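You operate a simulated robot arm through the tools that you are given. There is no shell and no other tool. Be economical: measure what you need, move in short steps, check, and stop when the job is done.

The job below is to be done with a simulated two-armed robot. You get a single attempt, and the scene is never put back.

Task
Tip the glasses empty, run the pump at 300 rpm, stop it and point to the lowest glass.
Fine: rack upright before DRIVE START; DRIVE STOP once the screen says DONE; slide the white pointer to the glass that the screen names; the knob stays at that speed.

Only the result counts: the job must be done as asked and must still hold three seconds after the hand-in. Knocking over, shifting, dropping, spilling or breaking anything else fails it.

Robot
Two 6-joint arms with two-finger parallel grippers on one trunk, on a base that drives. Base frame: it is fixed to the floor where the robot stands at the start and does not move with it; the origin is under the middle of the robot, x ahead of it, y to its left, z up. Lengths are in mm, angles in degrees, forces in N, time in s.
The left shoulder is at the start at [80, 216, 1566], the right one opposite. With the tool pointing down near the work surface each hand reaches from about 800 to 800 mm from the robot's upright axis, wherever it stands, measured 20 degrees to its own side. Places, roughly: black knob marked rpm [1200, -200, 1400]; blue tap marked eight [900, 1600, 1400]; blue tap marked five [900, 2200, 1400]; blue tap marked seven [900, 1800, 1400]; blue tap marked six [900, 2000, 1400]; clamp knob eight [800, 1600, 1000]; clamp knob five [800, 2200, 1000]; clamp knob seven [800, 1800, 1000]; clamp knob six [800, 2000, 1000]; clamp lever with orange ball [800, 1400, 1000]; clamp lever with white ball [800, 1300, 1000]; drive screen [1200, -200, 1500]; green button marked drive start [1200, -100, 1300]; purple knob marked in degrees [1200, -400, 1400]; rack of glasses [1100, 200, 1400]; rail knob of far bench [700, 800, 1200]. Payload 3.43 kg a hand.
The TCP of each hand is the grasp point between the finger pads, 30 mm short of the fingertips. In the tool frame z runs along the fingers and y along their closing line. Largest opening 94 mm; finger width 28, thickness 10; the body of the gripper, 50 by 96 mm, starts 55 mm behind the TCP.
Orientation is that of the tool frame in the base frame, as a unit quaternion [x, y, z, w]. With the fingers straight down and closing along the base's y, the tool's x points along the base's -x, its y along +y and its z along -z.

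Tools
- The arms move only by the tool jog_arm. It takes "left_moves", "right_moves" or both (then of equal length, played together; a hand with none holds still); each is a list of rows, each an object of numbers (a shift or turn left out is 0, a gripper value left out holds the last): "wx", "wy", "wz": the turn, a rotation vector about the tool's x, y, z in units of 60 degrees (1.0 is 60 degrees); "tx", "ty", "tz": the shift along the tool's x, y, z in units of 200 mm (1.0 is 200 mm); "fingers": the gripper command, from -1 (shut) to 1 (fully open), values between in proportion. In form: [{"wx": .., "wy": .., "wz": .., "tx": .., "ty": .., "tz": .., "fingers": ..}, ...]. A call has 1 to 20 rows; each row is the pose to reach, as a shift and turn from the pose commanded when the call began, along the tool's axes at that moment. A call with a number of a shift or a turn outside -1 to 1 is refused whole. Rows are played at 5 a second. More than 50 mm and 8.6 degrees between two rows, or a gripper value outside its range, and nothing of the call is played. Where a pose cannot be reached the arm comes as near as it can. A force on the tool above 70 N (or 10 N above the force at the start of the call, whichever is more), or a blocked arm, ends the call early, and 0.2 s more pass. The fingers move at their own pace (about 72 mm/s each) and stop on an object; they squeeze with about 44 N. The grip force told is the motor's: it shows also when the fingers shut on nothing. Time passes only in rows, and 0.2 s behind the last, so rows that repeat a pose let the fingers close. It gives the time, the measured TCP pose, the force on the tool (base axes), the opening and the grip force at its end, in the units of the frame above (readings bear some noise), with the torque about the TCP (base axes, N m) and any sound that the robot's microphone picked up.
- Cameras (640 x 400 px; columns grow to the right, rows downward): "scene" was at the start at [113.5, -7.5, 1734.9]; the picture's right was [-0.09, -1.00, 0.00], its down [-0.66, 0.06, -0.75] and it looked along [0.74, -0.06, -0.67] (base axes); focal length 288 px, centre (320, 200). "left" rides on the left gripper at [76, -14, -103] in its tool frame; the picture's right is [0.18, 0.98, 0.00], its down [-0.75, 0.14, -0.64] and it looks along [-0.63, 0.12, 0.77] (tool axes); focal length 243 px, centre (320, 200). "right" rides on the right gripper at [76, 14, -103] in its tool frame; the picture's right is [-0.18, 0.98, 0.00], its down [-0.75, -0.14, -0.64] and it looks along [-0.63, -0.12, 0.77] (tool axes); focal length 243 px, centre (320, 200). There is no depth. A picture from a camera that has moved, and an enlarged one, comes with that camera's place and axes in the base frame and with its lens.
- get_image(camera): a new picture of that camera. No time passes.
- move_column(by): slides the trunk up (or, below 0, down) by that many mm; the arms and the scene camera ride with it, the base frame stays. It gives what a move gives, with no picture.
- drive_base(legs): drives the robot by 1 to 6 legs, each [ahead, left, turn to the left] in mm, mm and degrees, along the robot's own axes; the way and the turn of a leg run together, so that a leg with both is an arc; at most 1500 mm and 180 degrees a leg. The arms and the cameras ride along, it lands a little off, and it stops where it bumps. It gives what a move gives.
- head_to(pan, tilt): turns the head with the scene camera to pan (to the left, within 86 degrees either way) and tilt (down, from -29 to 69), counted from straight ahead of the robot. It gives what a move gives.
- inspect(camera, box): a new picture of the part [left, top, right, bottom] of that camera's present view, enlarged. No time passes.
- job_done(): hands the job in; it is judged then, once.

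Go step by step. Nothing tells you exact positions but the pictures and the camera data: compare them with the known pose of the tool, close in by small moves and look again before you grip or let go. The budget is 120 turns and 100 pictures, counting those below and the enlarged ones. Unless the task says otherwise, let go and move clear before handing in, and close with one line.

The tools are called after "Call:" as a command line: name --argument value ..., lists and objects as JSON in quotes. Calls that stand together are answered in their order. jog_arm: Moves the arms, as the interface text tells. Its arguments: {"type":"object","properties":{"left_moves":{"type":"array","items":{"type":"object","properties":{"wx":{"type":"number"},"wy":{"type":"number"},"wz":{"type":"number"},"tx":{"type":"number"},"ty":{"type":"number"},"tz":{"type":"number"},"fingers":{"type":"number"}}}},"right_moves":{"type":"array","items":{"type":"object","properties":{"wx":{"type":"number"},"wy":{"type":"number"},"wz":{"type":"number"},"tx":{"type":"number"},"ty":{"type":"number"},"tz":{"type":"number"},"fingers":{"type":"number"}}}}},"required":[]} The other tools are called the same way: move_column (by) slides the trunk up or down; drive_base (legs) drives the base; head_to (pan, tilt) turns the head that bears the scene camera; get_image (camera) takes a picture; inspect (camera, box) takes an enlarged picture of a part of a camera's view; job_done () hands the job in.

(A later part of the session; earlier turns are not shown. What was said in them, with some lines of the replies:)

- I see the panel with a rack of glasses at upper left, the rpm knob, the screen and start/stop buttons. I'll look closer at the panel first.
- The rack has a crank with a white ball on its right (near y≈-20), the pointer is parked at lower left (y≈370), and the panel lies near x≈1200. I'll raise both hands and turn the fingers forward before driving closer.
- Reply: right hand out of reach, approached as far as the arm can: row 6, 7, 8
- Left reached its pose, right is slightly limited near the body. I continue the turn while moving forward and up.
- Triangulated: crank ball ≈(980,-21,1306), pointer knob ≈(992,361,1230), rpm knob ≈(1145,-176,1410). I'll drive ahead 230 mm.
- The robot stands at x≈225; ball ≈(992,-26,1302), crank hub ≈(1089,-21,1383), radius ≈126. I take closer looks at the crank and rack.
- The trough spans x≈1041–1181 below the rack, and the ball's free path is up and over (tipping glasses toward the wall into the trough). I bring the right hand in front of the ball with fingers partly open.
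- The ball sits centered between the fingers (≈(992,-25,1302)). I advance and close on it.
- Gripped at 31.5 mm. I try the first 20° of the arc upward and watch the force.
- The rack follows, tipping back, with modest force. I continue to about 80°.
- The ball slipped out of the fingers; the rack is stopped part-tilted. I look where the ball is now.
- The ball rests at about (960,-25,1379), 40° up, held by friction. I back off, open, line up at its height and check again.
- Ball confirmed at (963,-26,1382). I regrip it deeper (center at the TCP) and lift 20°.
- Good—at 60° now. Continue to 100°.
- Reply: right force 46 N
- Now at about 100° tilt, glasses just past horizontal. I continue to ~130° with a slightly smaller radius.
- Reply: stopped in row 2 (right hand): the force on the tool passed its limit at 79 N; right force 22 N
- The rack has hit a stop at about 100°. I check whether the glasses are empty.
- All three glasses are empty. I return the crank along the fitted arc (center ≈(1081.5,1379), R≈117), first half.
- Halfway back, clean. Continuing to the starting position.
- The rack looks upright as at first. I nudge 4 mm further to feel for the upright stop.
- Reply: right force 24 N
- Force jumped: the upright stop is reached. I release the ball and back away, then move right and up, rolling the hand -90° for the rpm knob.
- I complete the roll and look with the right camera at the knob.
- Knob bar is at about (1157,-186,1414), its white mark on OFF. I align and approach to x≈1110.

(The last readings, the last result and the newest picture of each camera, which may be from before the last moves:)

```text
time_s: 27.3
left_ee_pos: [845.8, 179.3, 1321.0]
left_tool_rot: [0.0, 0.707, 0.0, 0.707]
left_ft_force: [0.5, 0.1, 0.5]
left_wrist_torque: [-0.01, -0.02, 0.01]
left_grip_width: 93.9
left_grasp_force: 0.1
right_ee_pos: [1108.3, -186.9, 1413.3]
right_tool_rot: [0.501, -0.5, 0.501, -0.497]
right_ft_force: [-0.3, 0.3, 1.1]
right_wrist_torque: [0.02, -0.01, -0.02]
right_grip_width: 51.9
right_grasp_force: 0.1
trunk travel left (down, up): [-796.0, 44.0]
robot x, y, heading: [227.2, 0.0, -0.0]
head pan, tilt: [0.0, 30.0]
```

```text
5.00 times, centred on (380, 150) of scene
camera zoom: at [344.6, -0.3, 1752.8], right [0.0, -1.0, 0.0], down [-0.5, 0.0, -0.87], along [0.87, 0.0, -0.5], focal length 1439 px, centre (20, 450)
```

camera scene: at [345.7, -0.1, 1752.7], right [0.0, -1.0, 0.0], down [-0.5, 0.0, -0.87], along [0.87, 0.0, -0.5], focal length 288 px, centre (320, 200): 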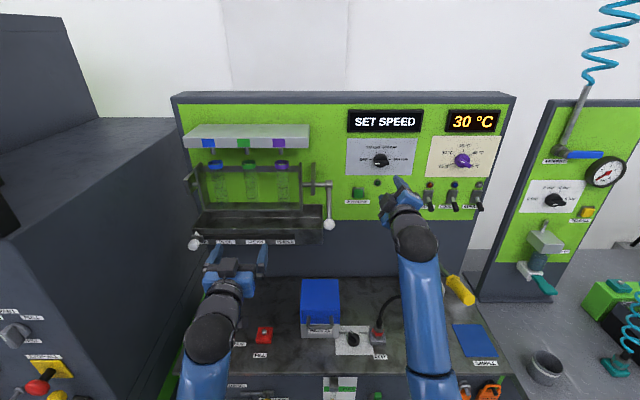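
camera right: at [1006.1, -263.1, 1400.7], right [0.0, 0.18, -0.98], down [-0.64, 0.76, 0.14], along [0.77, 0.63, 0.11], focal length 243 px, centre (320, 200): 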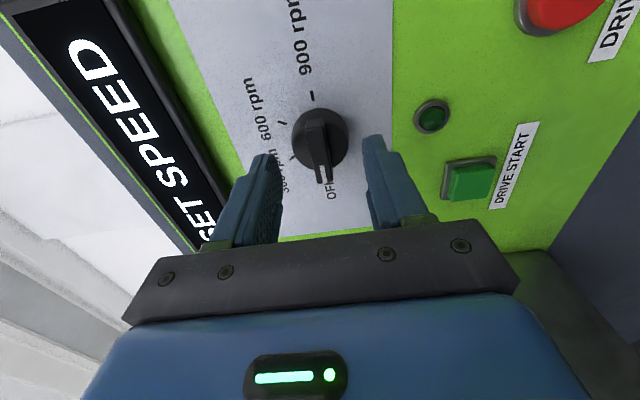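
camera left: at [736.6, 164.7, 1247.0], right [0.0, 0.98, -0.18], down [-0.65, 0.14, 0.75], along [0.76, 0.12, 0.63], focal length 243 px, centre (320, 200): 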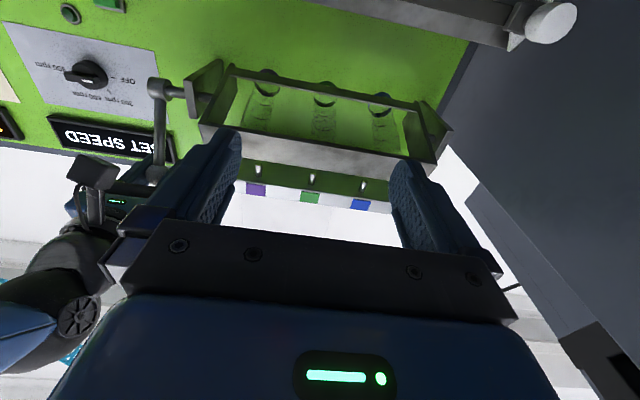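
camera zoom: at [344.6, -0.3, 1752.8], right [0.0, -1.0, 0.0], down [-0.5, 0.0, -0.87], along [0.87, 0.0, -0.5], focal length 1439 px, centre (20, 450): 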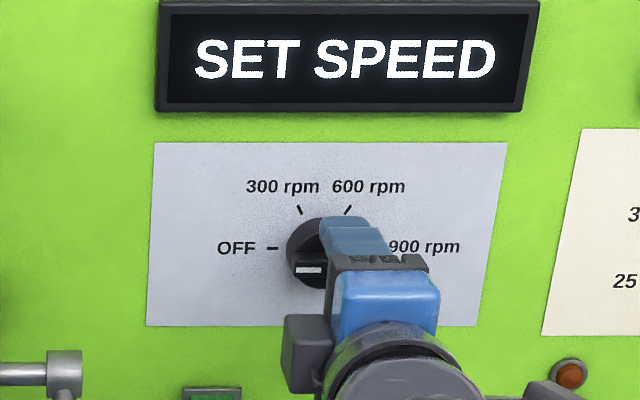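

Well aligned. I advance 18 mm and close on the bar.

Call:
jog_arm --right_moves '[{"tz": 0.05}, {"tz": 0.09}, {"tz": 0.09}, {"tz": 0.09, "fingers": -1}, {"tz": 0.09, "fingers": -1}, {"tz": 0.09, "fingers": -1}, {"tz": 0.09, "fingers": -1}]'

Call:
get_image --camera "right"

```text
time_s: 28.9
left_ee_pos: [845.8, 179.7, 1321.3]
left_tool_rot: [0.0, 0.707, 0.0, 0.707]
left_ft_force: [0.5, -0.2, -0.5]
left_wrist_torque: [0.0, -0.06, 0.0]
left_grip_width: 94.0
left_grasp_force: 0.0
right_ee_pos: [1128.6, -185.6, 1415.1]
right_tool_rot: [0.501, -0.5, 0.501, -0.498]
right_ft_force: [-1.6, 0.3, -2.7]
right_wrist_torque: [-0.01, 0.13, 0.0]
right_grip_width: 38.3
right_grasp_force: 45.3
trunk travel left (down, up): [-796.0, 44.0]
robot x, y, heading: [223.6, 3.1, -0.1]
head pan, tilt: [0.0, 30.0]
```

```text
64 pictures are left
camera right: at [1025.4, -262.7, 1401.2], right [0.0, 0.18, -0.98], down [-0.64, 0.76, 0.14], along [0.77, 0.63, 0.11], focal length 243 px, centre (320, 200)
```

right: 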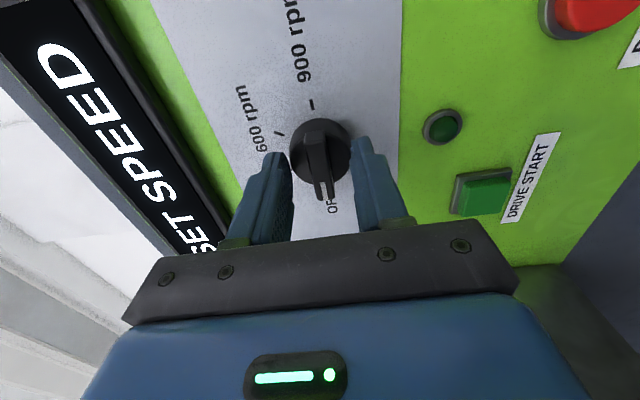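

The fingers caught the round base (38 mm) rather than the bar. I open, back off 12 mm and close on the bar.

Call:
jog_arm --right_moves '[{"fingers": 0}, {"fingers": 0}, {"tz": -0.06, "fingers": 0}, {"tz": -0.06, "fingers": 0}, {"tz": -0.06, "fingers": -1}, {"tz": -0.06, "fingers": -1}, {"tz": -0.06, "fingers": -1}, {"tz": -0.06, "fingers": -1}, {"tz": -0.06, "fingers": -1}]'

Call:
get_image --camera "right"

```text
time_s: 30.9
left_ee_pos: [844.8, 181.0, 1320.1]
left_tool_rot: [0.0, 0.707, 0.0, 0.707]
left_ft_force: [0.1, -1.1, -0.4]
left_wrist_torque: [0.01, 0.0, 0.01]
left_grip_width: 94.0
left_grasp_force: 0.1
right_ee_pos: [1115.8, -184.9, 1415.5]
right_tool_rot: [0.502, -0.499, 0.501, -0.498]
right_ft_force: [-0.2, 1.1, -1.9]
right_wrist_torque: [0.43, 0.01, -0.11]
right_grip_width: 11.9
right_grasp_force: 45.3
trunk travel left (down, up): [-796.0, 44.0]
robot x, y, heading: [222.4, -4.8, 0.1]
head pan, tilt: [0.0, 30.0]
```

```text
63 pictures are left
camera right: at [1014.0, -261.3, 1401.1], right [0.0, 0.18, -0.98], down [-0.64, 0.76, 0.14], along [0.77, 0.63, 0.11], focal length 243 px, centre (320, 200)
```

right: 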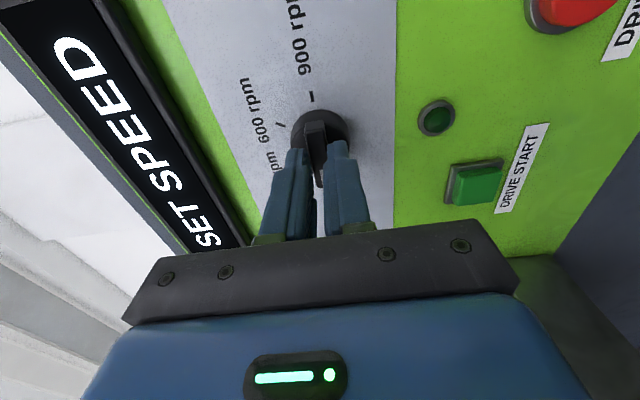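

Bar gripped (11.9 mm). I turn 60° clockwise toward 300 rpm.

Call:
jog_arm --right_moves '[{"wz": 0.11}, {"wz": 0.22}, {"wz": 0.33}, {"wz": 0.44}, {"wz": 0.55}, {"wz": 0.66}, {"wz": 0.77}, {"wz": 0.88}, {"wz": 1.0}, {"wz": 1.0}]'

Call:
get_image --camera "right"

Call:
inspect --camera "scene" --box '[330, 110, 430, 190]'

```text
time_s: 33.1
left_ee_pos: [843.3, 180.4, 1321.1]
left_tool_rot: [-0.001, 0.707, 0.0, 0.707]
left_ft_force: [-0.3, -0.2, 0.1]
left_wrist_torque: [-0.02, 0.01, 0.03]
left_grip_width: 94.1
left_grasp_force: 0.0
right_ee_pos: [1116.4, -184.4, 1415.4]
right_tool_rot: [-0.183, 0.683, -0.185, 0.683]
right_ft_force: [2.1, -1.3, 4.9]
right_wrist_torque: [0.0, 0.63, -0.45]
right_grip_width: 11.8
right_grasp_force: 44.9
trunk travel left (down, up): [-796.0, 44.0]
robot x, y, heading: [219.1, 0.9, 0.0]
head pan, tilt: [0.0, 30.0]
```

```text
62 pictures are left
camera right: at [1014.1, -210.8, 1341.3], right [0.0, 0.94, -0.34], down [-0.64, 0.26, 0.72], along [0.77, 0.21, 0.6], focal length 243 px, centre (320, 200)
```

right: 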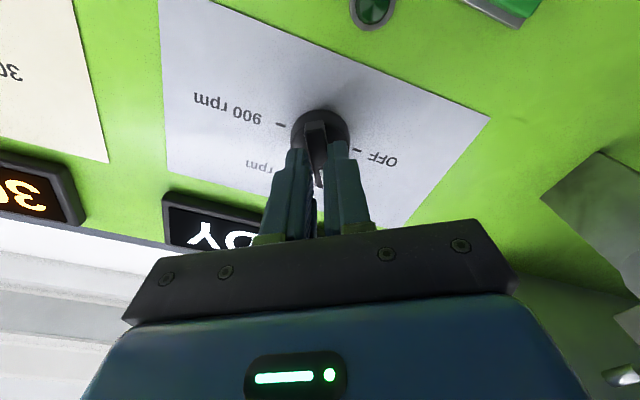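

```text
5.00 times, centred on (380, 150) of scene
camera zoom: at [344.1, -0.2, 1752.9], right [0.0, -1.0, 0.0], down [-0.5, 0.0, -0.87], along [0.87, 0.0, -0.5], focal length 1439 px, centre (20, 450)
```

zoom: 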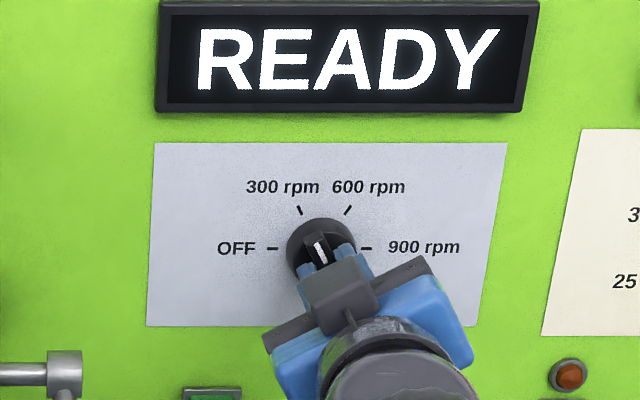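

The screen says READY with the mark toward 300 rpm. I open, retreat and verify.

Call:
jog_arm --right_moves '[{"fingers": -0.3}, {"fingers": -0.3}, {"tz": -0.2}, {"tz": -0.4}, {"tz": -0.6, "fingers": -1}, {"tz": -0.6, "fingers": -1}, {"tz": -0.6, "fingers": -1}]'

Call:
inspect --camera "scene" --box '[310, 100, 450, 220]'

Call:
get_image --camera "right"

```text
time_s: 34.7
left_ee_pos: [844.6, 180.1, 1320.9]
left_tool_rot: [0.0, 0.707, 0.0, 0.708]
left_ft_force: [1.0, 0.2, 0.7]
left_wrist_torque: [0.02, -0.01, 0.02]
left_grip_width: 93.9
left_grasp_force: 0.0
right_ee_pos: [997.3, -186.1, 1411.7]
right_tool_rot: [-0.185, 0.683, -0.185, 0.682]
right_ft_force: [-0.9, -0.3, 0.1]
right_wrist_torque: [0.02, 0.04, -0.02]
right_grip_width: 0.0
right_grasp_force: 33.4
trunk travel left (down, up): [-796.0, 44.0]
robot x, y, heading: [225.3, -0.7, 0.3]
head pan, tilt: [0.0, 30.0]
```

```text
3.33 times, centred on (380, 160) of scene
camera zoom: at [345.1, -0.2, 1752.8], right [0.0, -1.0, 0.0], down [-0.5, 0.0, -0.87], along [0.87, 0.0, -0.5], focal length 959 px, centre (120, 333)
```

zoom: 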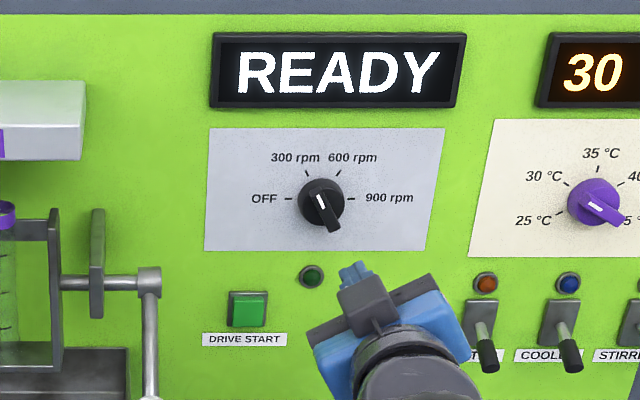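

```text
59 pictures are left
camera right: at [895.1, -211.6, 1338.2], right [0.0, 0.94, -0.34], down [-0.64, 0.26, 0.72], along [0.77, 0.21, 0.6], focal length 243 px, centre (320, 200)
```

right: 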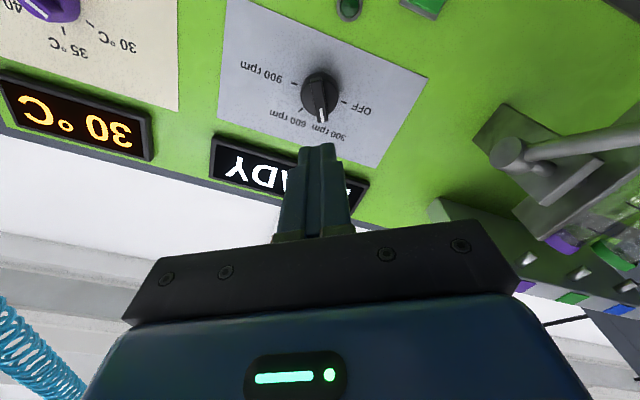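

Knob confirmed on 300 rpm. DRIVE START is at about (1176,-125,1300); I bring the closed fingers in front of it.

Call:
jog_arm --right_moves '[{"tx": 0.08, "ty": 0.13, "wz": 0.12}, {"tx": 0.16, "ty": 0.27, "wz": 0.24}, {"tx": 0.24, "ty": 0.4, "wz": 0.36}, {"tx": 0.328, "ty": 0.54, "wz": 0.48}, {"tx": 0.328, "ty": 0.54, "tz": 0.18, "wz": 0.5}, {"tx": 0.328, "ty": 0.54, "tz": 0.36, "wz": 0.5}, {"tx": 0.328, "ty": 0.54, "tz": 0.52, "wz": 0.5}, {"tx": 0.328, "ty": 0.54, "tz": 0.52, "wz": 0.5}]'

Call:
inspect --camera "scene" --box '[310, 140, 450, 250]'

Call:
get_image --camera "right"

```text
time_s: 36.5
left_ee_pos: [844.3, 179.6, 1320.2]
left_tool_rot: [0.001, 0.708, 0.0, 0.706]
left_ft_force: [0.2, 0.0, -0.2]
left_wrist_torque: [-0.01, -0.02, 0.02]
left_grip_width: 93.9
left_grasp_force: 0.1
right_ee_pos: [1100.6, -124.0, 1300.4]
right_tool_rot: [-0.001, 0.707, -0.003, 0.707]
right_ft_force: [-0.1, 0.4, -0.1]
right_wrist_torque: [0.02, 0.05, -0.02]
right_grip_width: 0.0
right_grasp_force: 32.9
trunk travel left (down, up): [-796.0, 44.0]
robot x, y, heading: [223.2, 3.1, -0.1]
head pan, tilt: [0.0, 30.0]
```

```text
3.64 times, centred on (380, 195) of scene
camera zoom: at [343.7, -0.2, 1752.9], right [0.0, -1.0, 0.0], down [-0.5, 0.0, -0.87], along [0.87, 0.0, -0.5], focal length 1046 px, centre (102, 218)
```

zoom: 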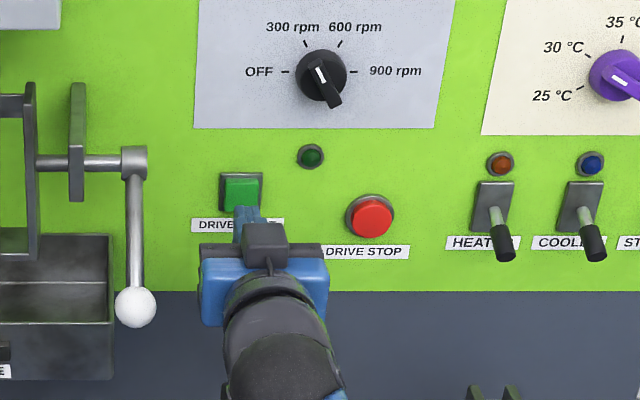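

```text
57 pictures are left
camera right: at [998.4, -109.6, 1224.8], right [0.0, 0.98, 0.18], down [-0.64, -0.14, 0.75], along [0.77, -0.12, 0.63], focal length 243 px, centre (320, 200)
```

right: 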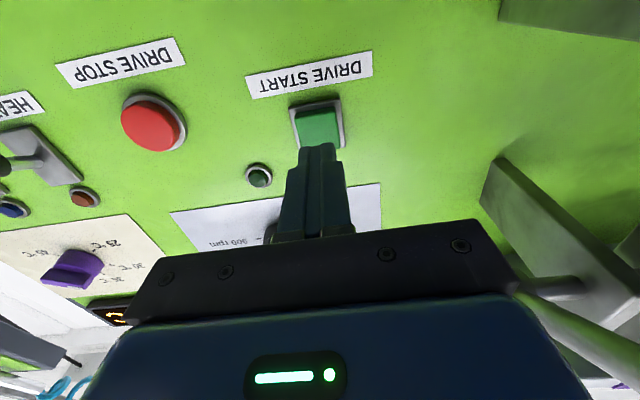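

Aligned with the button. I press slowly and watch.

Call:
jog_arm --right_moves '[{"tz": 0.12}, {"tz": 0.17}, {"tz": 0.2}, {"tz": 0.22}, {"tz": 0.24}, {"tz": 0.24}]'

Call:
get_image --camera "scene"

```text
time_s: 37.9
left_ee_pos: [836.6, 180.3, 1323.5]
left_tool_rot: [0.0, 0.705, -0.001, 0.709]
left_ft_force: [-0.1, -0.1, 0.5]
left_wrist_torque: [-0.01, 0.01, 0.02]
left_grip_width: 93.8
left_grasp_force: 0.1
right_ee_pos: [1139.4, -124.5, 1300.7]
right_tool_rot: [-0.002, 0.709, -0.003, 0.706]
right_ft_force: [-43.5, 3.7, -21.6]
right_wrist_torque: [0.02, 0.47, 0.11]
right_grip_width: 0.0
right_grasp_force: 32.5
trunk travel left (down, up): [-796.0, 44.0]
robot x, y, heading: [222.1, 2.9, -0.0]
head pan, tilt: [0.0, 30.0]
heard: click
```

```text
56 pictures are left
camera scene: at [333.9, 0.1, 1753.3], right [0.0, -1.0, 0.0], down [-0.49, 0.0, -0.87], along [0.87, 0.0, -0.49], focal length 288 px, centre (320, 200)
```

scene: 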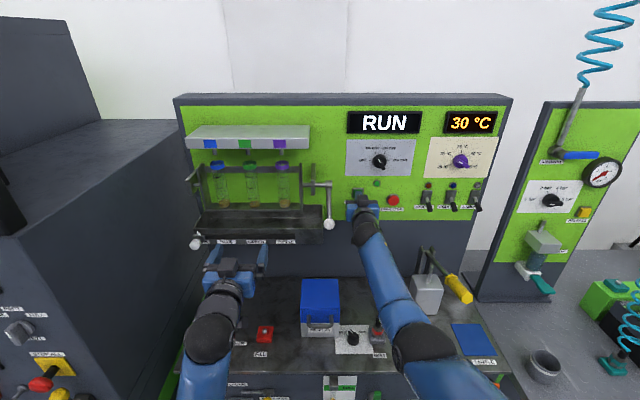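

Clicked; the screen shows RUN and glasses are filling. I back off and hover in front of DRIVE STOP at about (1172,-246,1274).

Call:
jog_arm --right_moves '[{"tz": -0.12}, {"tz": -0.25}, {"tz": -0.25, "ty": -0.2, "tx": 0.04}, {"tz": -0.25, "ty": -0.4, "tx": 0.08}, {"tz": -0.25, "ty": -0.607, "tx": 0.13}, {"tz": -0.2, "ty": -0.607, "tx": 0.13}]'

Call:
get_image --camera "right"

Call:
get_image --camera "scene"

```text
time_s: 39.3
left_ee_pos: [842.9, 180.0, 1320.4]
left_tool_rot: [-0.001, 0.706, 0.0, 0.708]
left_ft_force: [0.9, 0.2, 0.0]
left_wrist_torque: [0.0, 0.0, 0.0]
left_grip_width: 94.0
left_grasp_force: 0.0
right_ee_pos: [1108.8, -247.2, 1278.2]
right_tool_rot: [-0.001, 0.707, -0.003, 0.707]
right_ft_force: [-0.1, -0.1, 0.6]
right_wrist_torque: [0.02, -0.02, -0.02]
right_grip_width: 0.2
right_grasp_force: 32.9
trunk travel left (down, up): [-796.0, 44.0]
robot x, y, heading: [221.3, -0.6, 0.1]
head pan, tilt: [0.0, 30.0]
```

```text
55 pictures are left
camera right: at [1006.2, -233.4, 1201.3], right [0.0, 0.98, 0.18], down [-0.64, -0.14, 0.75], along [0.77, -0.12, 0.63], focal length 243 px, centre (320, 200)
```

right: 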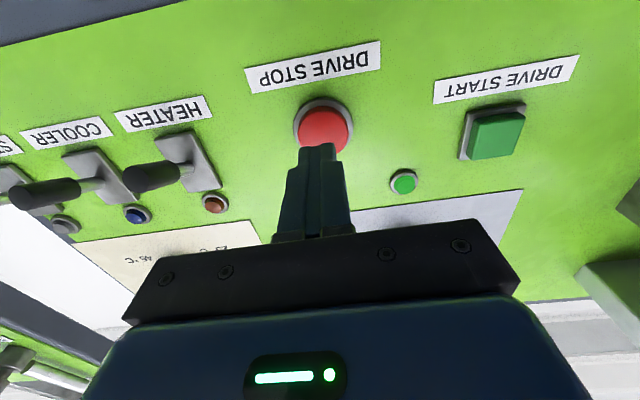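

```text
54 pictures are left
camera scene: at [343.0, 0.6, 1753.0], right [0.0, -1.0, 0.0], down [-0.5, 0.0, -0.87], along [0.87, 0.0, -0.5], focal length 288 px, centre (320, 200)
```

scene: 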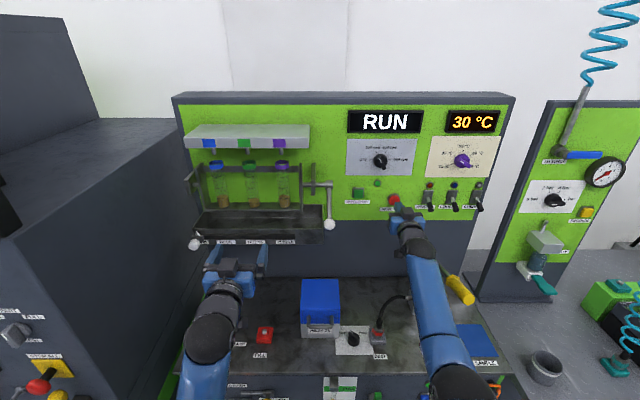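

STOP is lined up (needs ~6 mm lower). While it runs I roll and shift the left hand toward the pointer, keeping it narrow near the left machine.

Call:
jog_arm --left_moves '[{"wz": -0.125, "ty": 0.1, "tx": 0.055}, {"wz": -0.25, "ty": 0.2, "tx": 0.11}, {"wz": -0.375, "ty": 0.3, "tx": 0.165}, {"wz": -0.5, "ty": 0.4, "tx": 0.22}, {"wz": -0.625, "ty": 0.5, "tx": 0.275}, {"wz": -0.75, "ty": 0.6, "tx": 0.33}, {"wz": -0.875, "ty": 0.7, "tx": 0.39}, {"wz": -1, "ty": 0.8, "tx": 0.45}]' --right_moves '[{"tx": 0.03}, {"tx": 0.03}, {"tx": 0.03}, {"tx": 0.03}, {"tx": 0.03}, {"tx": 0.03}, {"tx": 0.03}, {"tx": 0.03}]'

Call:
get_image --camera "scene"

```text
time_s: 41.1
left_ee_pos: [846.4, 341.6, 1231.7]
left_tool_rot: [-0.355, 0.612, -0.355, 0.611]
left_ft_force: [0.2, -0.3, 0.5]
left_wrist_torque: [0.02, 0.01, -0.03]
left_grip_width: 94.2
left_grasp_force: 0.1
right_ee_pos: [1109.8, -246.8, 1270.8]
right_tool_rot: [-0.001, 0.707, -0.002, 0.707]
right_ft_force: [0.0, -0.5, -0.8]
right_wrist_torque: [-0.02, 0.01, -0.01]
right_grip_width: 0.0
right_grasp_force: 32.6
trunk travel left (down, up): [-796.0, 44.0]
robot x, y, heading: [220.5, -4.0, -0.1]
head pan, tilt: [0.0, 30.0]
```

```text
53 pictures are left
camera scene: at [344.4, 0.6, 1752.9], right [0.0, -1.0, 0.0], down [-0.5, 0.0, -0.87], along [0.87, 0.0, -0.5], focal length 288 px, centre (320, 200)
```

scene: 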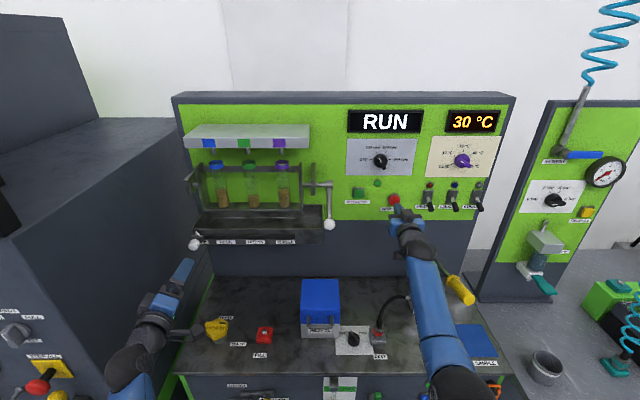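

Still RUN. I finish the left roll while waiting.

Call:
jog_arm --left_moves '[{"wz": -0.125}, {"wz": -0.25}, {"wz": -0.375}, {"wz": -0.5}, {"wz": -0.5, "fingers": 0.2}, {"wz": -0.5, "fingers": 0.2}]'

Call:
get_image --camera "left"

Call:
inspect --camera "scene" --box '[130, 90, 450, 290]'

```text
time_s: 42.5
left_ee_pos: [844.8, 339.6, 1230.6]
left_tool_rot: [0.501, -0.499, 0.501, -0.5]
left_ft_force: [0.2, 0.0, 0.6]
left_wrist_torque: [0.02, -0.01, -0.03]
left_grip_width: 56.2
left_grasp_force: 0.0
right_ee_pos: [1108.9, -248.4, 1271.3]
right_tool_rot: [-0.002, 0.707, -0.002, 0.707]
right_ft_force: [0.3, 0.4, -0.1]
right_wrist_torque: [-0.02, 0.01, -0.02]
right_grip_width: 0.0
right_grasp_force: 32.7
trunk travel left (down, up): [-796.0, 44.0]
robot x, y, heading: [222.3, 2.0, 0.2]
head pan, tilt: [0.0, 30.0]
```

```text
52 pictures are left
camera left: at [742.3, 263.6, 1243.8], right [0.0, -0.18, -0.98], down [-0.64, 0.75, -0.14], along [0.77, 0.63, -0.12], focal length 243 px, centre (320, 200)
```

left: 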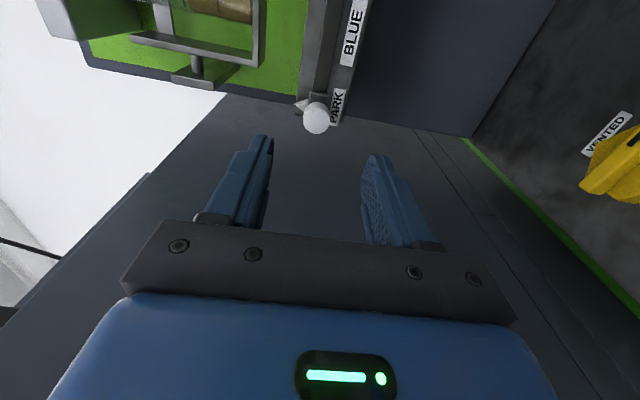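

```text
2.00 times, centred on (290, 190) of scene
camera zoom: at [344.4, -0.1, 1752.9], right [0.0, -1.0, 0.0], down [-0.5, 0.0, -0.87], along [0.87, 0.0, -0.5], focal length 576 px, centre (380, 220)
```

zoom: 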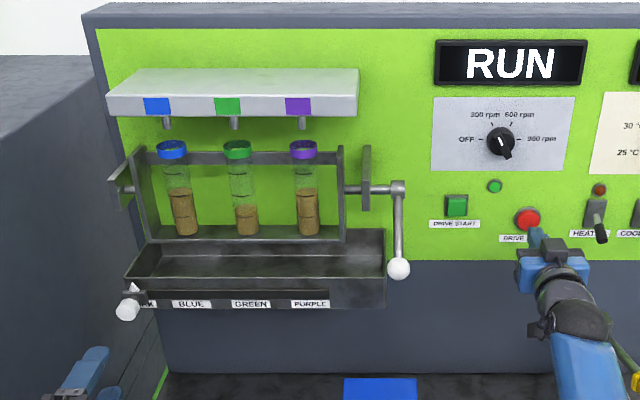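

Pointer knob is at (994,360,1231). I wait for DONE while aligning the left hand in front of it.

Call:
jog_arm --left_moves '[{"tx": -0.05, "tz": 0.1}, {"tx": -0.1, "tz": 0.25}, {"tx": -0.1, "tz": 0.4}, {"tx": -0.1, "tz": 0.4}, {"tx": -0.1, "tz": 0.4}]'

Call:
get_image --camera "left"

Call:
inspect --camera "scene" --box '[130, 90, 450, 290]'

```text
time_s: 43.7
left_ee_pos: [923.0, 357.7, 1230.8]
left_tool_rot: [0.5, -0.5, 0.5, -0.5]
left_ft_force: [0.0, 0.4, 0.3]
left_wrist_torque: [0.0, 0.01, 0.02]
left_grip_width: 56.2
left_grasp_force: 0.0
right_ee_pos: [1108.8, -245.9, 1271.5]
right_tool_rot: [-0.001, 0.707, -0.003, 0.707]
right_ft_force: [-0.1, 0.2, 0.3]
right_wrist_torque: [-0.02, -0.01, 0.04]
right_grip_width: 0.0
right_grasp_force: 32.9
trunk travel left (down, up): [-796.0, 44.0]
robot x, y, heading: [225.0, 1.0, 0.1]
head pan, tilt: [0.0, 30.0]
```

```text
50 pictures are left
camera left: at [821.3, 281.5, 1243.6], right [0.0, -0.18, -0.98], down [-0.64, 0.75, -0.14], along [0.77, 0.63, -0.12], focal length 243 px, centre (320, 200)
```

left: 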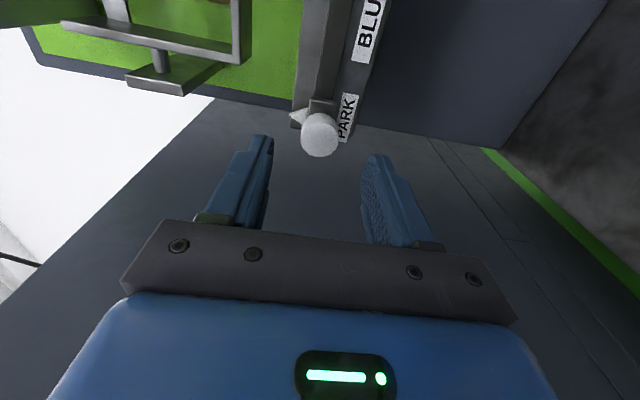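

```text
2.00 times, centred on (290, 190) of scene
camera zoom: at [343.7, 0.0, 1752.9], right [0.0, -1.0, 0.0], down [-0.5, 0.0, -0.87], along [0.87, 0.0, -0.5], focal length 576 px, centre (380, 220)
```

zoom: 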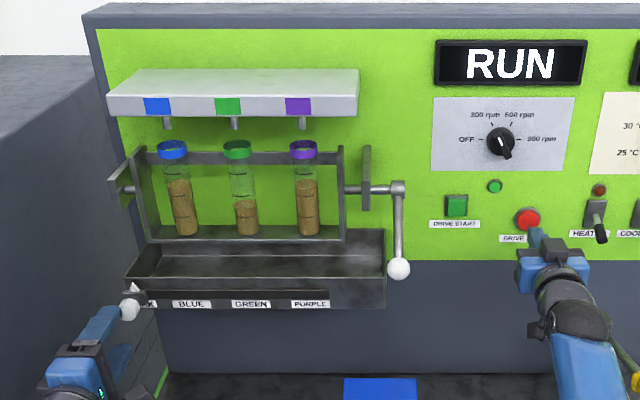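

Still running; the green glass looks lowest. I wait two more seconds.

Call:
jog_arm --right_moves '[{"tx": 0}, {"tx": 0}, {"tx": 0}, {"tx": 0}, {"tx": 0}, {"tx": 0}, {"tx": 0}, {"tx": 0}, {"tx": 0}, {"tx": 0}]'

Call:
inspect --camera "scene" --box '[130, 90, 450, 290]'

```text
time_s: 45.9
left_ee_pos: [923.7, 357.6, 1229.0]
left_tool_rot: [-0.5, 0.5, -0.5, 0.5]
left_ft_force: [0.2, -0.6, 0.4]
left_wrist_torque: [-0.03, 0.0, 0.01]
left_grip_width: 56.2
left_grasp_force: 0.0
right_ee_pos: [1108.8, -247.0, 1269.5]
right_tool_rot: [-0.002, 0.707, -0.002, 0.707]
right_ft_force: [-0.4, 0.1, 0.2]
right_wrist_torque: [0.0, -0.01, -0.01]
right_grip_width: 0.3
right_grasp_force: 33.2
trunk travel left (down, up): [-796.0, 44.0]
robot x, y, heading: [223.1, 1.2, -0.0]
head pan, tilt: [0.0, 30.0]
```

```text
2.00 times, centred on (290, 190) of scene
camera zoom: at [344.4, -0.2, 1752.9], right [0.0, -1.0, 0.0], down [-0.5, 0.0, -0.87], along [0.87, 0.0, -0.5], focal length 576 px, centre (380, 220)
```

zoom: 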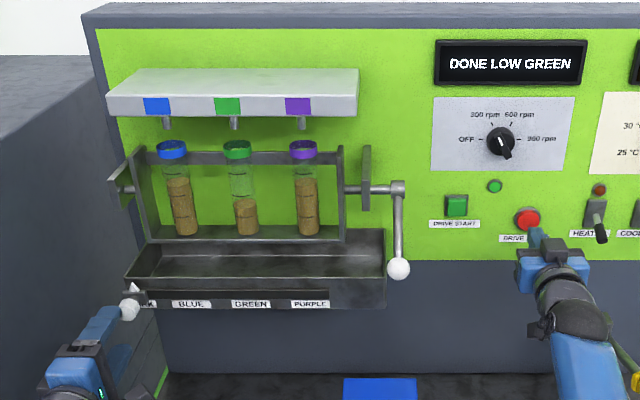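

Screen says DONE LOW GREEN. I press DRIVE STOP.

Call:
jog_arm --right_moves '[{"tz": 0.08}, {"tz": 0.12}, {"tz": 0.15}, {"tz": 0.17}, {"tz": 0.19}, {"tz": 0.19}]'

Call:
inspect --camera "scene" --box '[130, 90, 450, 290]'

```text
time_s: 47.3
left_ee_pos: [917.2, 358.2, 1234.3]
left_tool_rot: [0.499, -0.498, 0.502, -0.501]
left_ft_force: [0.8, -0.2, -0.4]
left_wrist_torque: [-0.01, 0.01, 0.01]
left_grip_width: 56.5
left_grasp_force: 0.1
right_ee_pos: [1139.1, -247.2, 1271.4]
right_tool_rot: [-0.001, 0.708, -0.002, 0.706]
right_ft_force: [-41.0, 3.1, -18.4]
right_wrist_torque: [0.03, 0.4, 0.11]
right_grip_width: 0.0
right_grasp_force: 32.3
trunk travel left (down, up): [-796.0, 44.0]
robot x, y, heading: [227.8, 0.7, 0.1]
head pan, tilt: [0.0, 30.0]
heard: click
```

```text
2.00 times, centred on (290, 190) of scene
camera zoom: at [334.3, -0.6, 1753.3], right [0.0, -1.0, 0.0], down [-0.5, 0.0, -0.87], along [0.87, 0.0, -0.5], focal length 576 px, centre (380, 220)
```

zoom: 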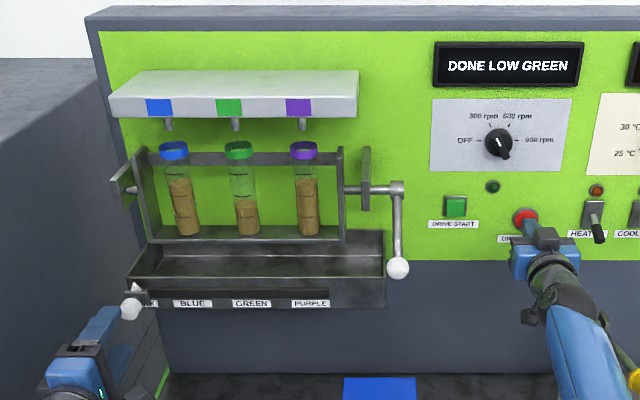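

The run lamp went off: stopped. I retract the right hand and advance the left to the pointer knob and grip it.

Call:
jog_arm --left_moves '[{"tz": 0.05}, {"tz": 0.1, "tx": -0.01}, {"tz": 0.18, "tx": -0.01}, {"tz": 0.26, "tx": -0.01}, {"tz": 0.26, "tx": -0.01}, {"tz": 0.26, "tx": -0.01, "fingers": -1}, {"tz": 0.26, "tx": -0.01, "fingers": -1}, {"tz": 0.26, "tx": -0.01, "fingers": -1}, {"tz": 0.26, "tx": -0.01, "fingers": -1}]' --right_moves '[{"tz": -0.1}, {"tz": -0.25}, {"tz": -0.4}, {"tz": -0.55}, {"tz": -0.7}, {"tz": -0.85}, {"tz": -0.85}, {"tz": -0.85}, {"tz": -0.85}]'

Call:
get_image --camera "left"

Call:
inspect --camera "scene" --box '[130, 180, 330, 280]'

```text
time_s: 49.3
left_ee_pos: [976.4, 358.4, 1229.9]
left_tool_rot: [0.501, -0.5, 0.499, -0.5]
left_ft_force: [-1.1, 0.0, -2.9]
left_wrist_torque: [-0.02, -0.02, -0.66]
left_grip_width: 27.6
left_grasp_force: 45.3
right_ee_pos: [976.3, -250.1, 1271.6]
right_tool_rot: [-0.001, 0.708, -0.004, 0.707]
right_ft_force: [-0.1, -0.1, 0.5]
right_wrist_torque: [-0.01, 0.0, 0.0]
right_grip_width: 0.0
right_grasp_force: 33.2
trunk travel left (down, up): [-796.0, 44.0]
robot x, y, heading: [221.1, 2.5, -0.1]
head pan, tilt: [0.0, 30.0]
```

```text
46 pictures are left
camera left: at [874.2, 283.4, 1243.7], right [0.0, -0.18, -0.98], down [-0.64, 0.75, -0.14], along [0.77, 0.63, -0.12], focal length 243 px, centre (320, 200)
```

left: 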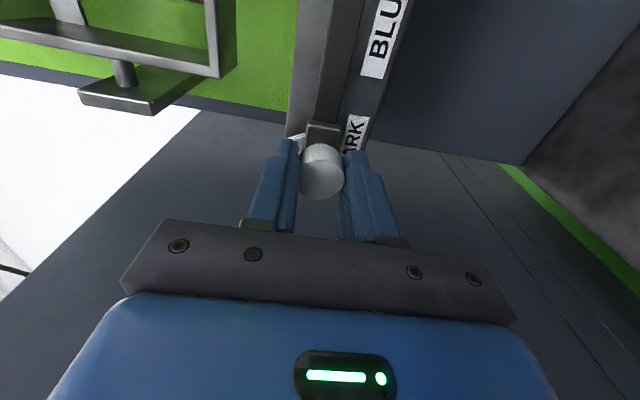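

```text
3.20 times, centred on (230, 230) of scene
camera zoom: at [344.8, -0.2, 1752.8], right [0.0, -1.0, 0.0], down [-0.5, 0.0, -0.87], along [0.87, 0.0, -0.5], focal length 921 px, centre (608, 104)
```

zoom: 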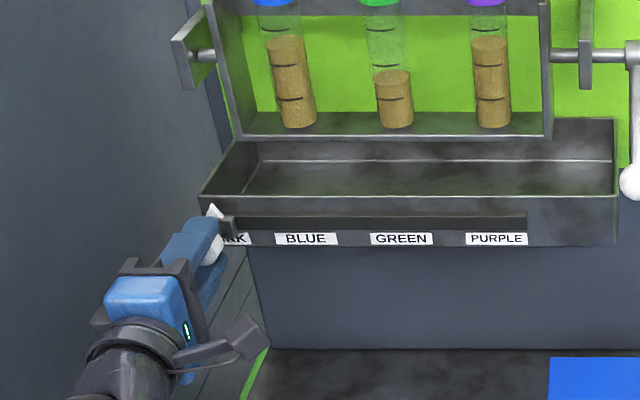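

Knob gripped. I slide it 150 mm toward GREEN and check.

Call:
jog_arm --left_moves '[{"tx": 0.1}, {"tx": 0.2}, {"tx": 0.3}, {"tx": 0.4}, {"tx": 0.5}, {"tx": 0.6}, {"tx": 0.7}, {"tx": 0.75}, {"tx": 0.75}]'

Call:
get_image --camera "left"

Call:
inspect --camera "scene" --box '[170, 150, 330, 260]'

```text
time_s: 51.3
left_ee_pos: [976.1, 210.3, 1229.7]
left_tool_rot: [-0.5, 0.5, -0.5, 0.501]
left_ft_force: [9.0, -0.5, 9.8]
left_wrist_torque: [-0.1, -0.2, 0.12]
left_grip_width: 27.6
left_grasp_force: 45.0
right_ee_pos: [977.9, -250.5, 1271.4]
right_tool_rot: [-0.001, 0.708, -0.002, 0.707]
right_ft_force: [-0.4, 0.0, -0.2]
right_wrist_torque: [0.0, 0.0, 0.01]
right_grip_width: 0.0
right_grasp_force: 32.8
trunk travel left (down, up): [-796.0, 44.0]
robot x, y, heading: [226.3, -1.0, 0.1]
head pan, tilt: [0.0, 30.0]
```

```text
44 pictures are left
camera left: at [874.0, 134.3, 1243.2], right [0.0, -0.18, -0.98], down [-0.64, 0.75, -0.14], along [0.77, 0.63, -0.12], focal length 243 px, centre (320, 200)
```

left: 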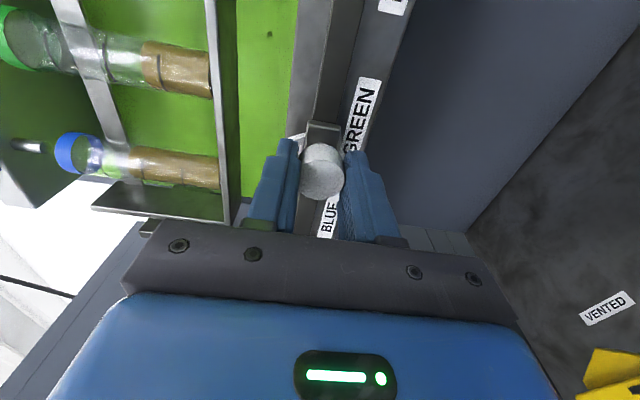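

```text
3.64 times, centred on (250, 205) of scene
camera zoom: at [344.9, -1.0, 1752.9], right [0.0, -1.0, 0.0], down [-0.5, 0.0, -0.87], along [0.87, 0.0, -0.5], focal length 1046 px, centre (574, 182)
```

zoom: 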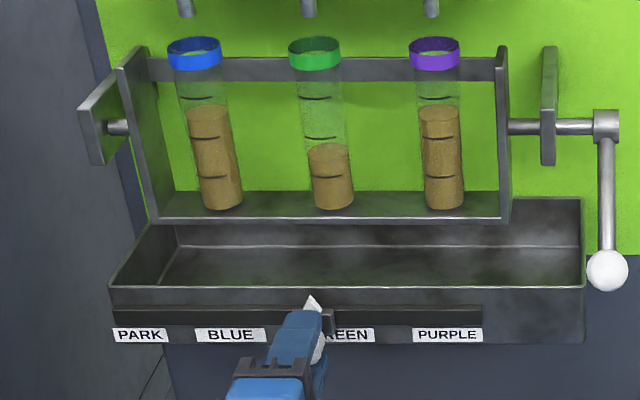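

Pointer now at y≈210; GREEN label/glass is at about y≈195. I slide 15 mm more.

Call:
jog_arm --left_moves '[{"tx": 0.04}, {"tx": 0.074}, {"tx": 0.074}]'

Call:
inspect --camera "scene" --box '[170, 150, 330, 260]'

```text
time_s: 52.1
left_ee_pos: [976.0, 195.8, 1230.6]
left_tool_rot: [0.5, -0.5, 0.5, -0.5]
left_ft_force: [7.2, -1.5, 10.9]
left_wrist_torque: [-0.04, -0.16, 0.91]
left_grip_width: 27.7
left_grasp_force: 45.0
right_ee_pos: [978.0, -250.9, 1272.1]
right_tool_rot: [-0.001, 0.708, -0.002, 0.707]
right_ft_force: [0.5, 0.4, -0.2]
right_wrist_torque: [0.03, 0.06, 0.01]
right_grip_width: 0.2
right_grasp_force: 32.7
trunk travel left (down, up): [-796.0, 44.0]
robot x, y, heading: [226.8, -3.4, 0.3]
head pan, tilt: [0.0, 30.0]
```

```text
3.64 times, centred on (250, 205) of scene
camera zoom: at [344.4, -1.3, 1752.9], right [0.0, -1.0, 0.0], down [-0.5, 0.0, -0.87], along [0.87, 0.0, -0.5], focal length 1046 px, centre (574, 182)
```

zoom: 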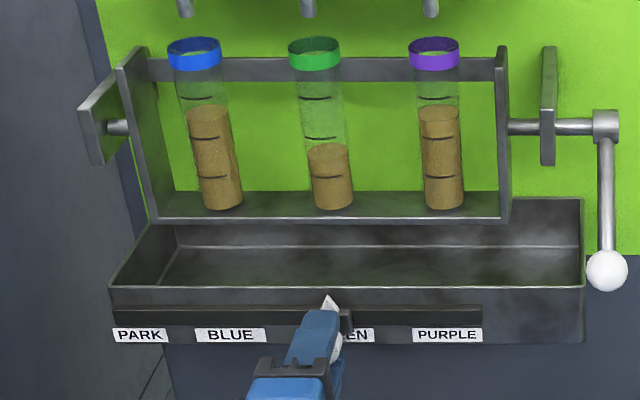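

The tip sits under the green glass. I release the knob, back off and check.

Call:
jog_arm --left_moves '[{"fingers": -0.1}, {"fingers": 0.2}, {"fingers": 0.2}, {"tz": -0.15}, {"tz": -0.35}, {"tz": -0.55}, {"tz": -0.75}, {"tz": -0.75}]'

Call:
inspect --camera "scene" --box '[170, 150, 330, 260]'

Call:
get_image --camera "left"

```text
time_s: 53.9
left_ee_pos: [823.5, 198.9, 1229.1]
left_tool_rot: [0.5, -0.499, 0.501, -0.5]
left_ft_force: [0.0, 0.4, 0.0]
left_wrist_torque: [-0.01, 0.0, -0.02]
left_grip_width: 56.3
left_grasp_force: 0.0
right_ee_pos: [977.6, -250.4, 1271.9]
right_tool_rot: [-0.001, 0.707, -0.002, 0.707]
right_ft_force: [-0.7, 0.1, 0.1]
right_wrist_torque: [-0.03, 0.01, 0.01]
right_grip_width: 0.1
right_grasp_force: 33.5
trunk travel left (down, up): [-796.0, 44.0]
robot x, y, heading: [223.0, -0.1, 0.2]
head pan, tilt: [0.0, 30.0]
```

```text
3.64 times, centred on (250, 205) of scene
camera zoom: at [344.3, -0.2, 1752.9], right [0.0, -1.0, 0.0], down [-0.5, 0.0, -0.87], along [0.87, 0.0, -0.5], focal length 1046 px, centre (574, 182)
```

zoom: 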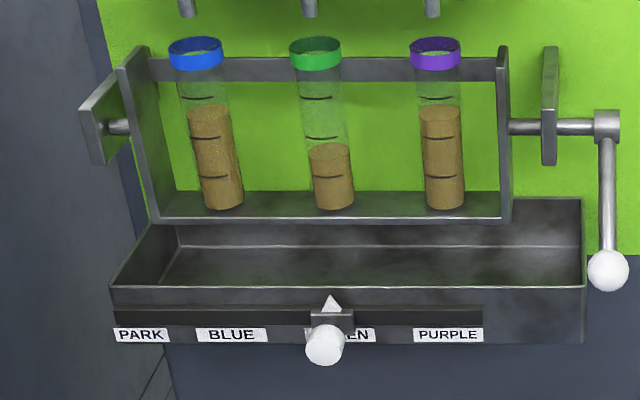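

```text
40 pictures are left
camera left: at [721.5, 121.7, 1242.9], right [0.0, -0.18, -0.98], down [-0.64, 0.75, -0.14], along [0.77, 0.63, -0.12], focal length 243 px, centre (320, 200)
```

left: 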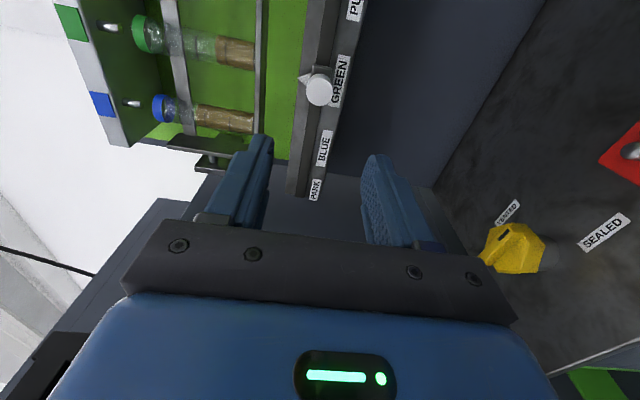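

Pointer tip (y≈194–196) matches the GREEN label and glass. Last look at the screen, knob and whole scene.

Call:
inspect --camera "scene" --box '[310, 100, 510, 230]'

Call:
get_image --camera "scene"

```text
3.08 times, centred on (410, 165) of scene
camera zoom: at [344.3, -0.2, 1752.9], right [0.0, -1.0, 0.0], down [-0.5, 0.0, -0.87], along [0.87, 0.0, -0.5], focal length 886 px, centre (43, 308)
```

zoom: 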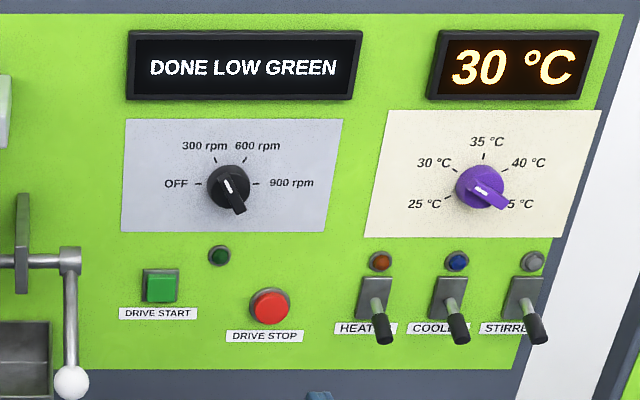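

```text
38 pictures are left
camera scene: at [344.3, -0.2, 1752.9], right [0.0, -1.0, 0.0], down [-0.5, 0.0, -0.87], along [0.87, 0.0, -0.5], focal length 288 px, centre (320, 200)
```

scene: 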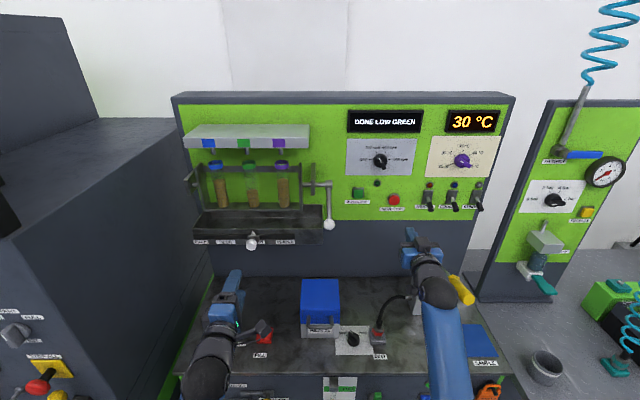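

The run is done and stopped: the knob is on 300 rpm, the rack is upright, the pointer is at GREEN, and both hands are clear. I hand the job in.

Call:
job_done

```text
The job is handed in.
```

I tipped the glasses empty, ran the pump at 300 rpm and stopped it when the screen said DONE LOW GREEN. The pointer is at GREEN, and the job is handed in.
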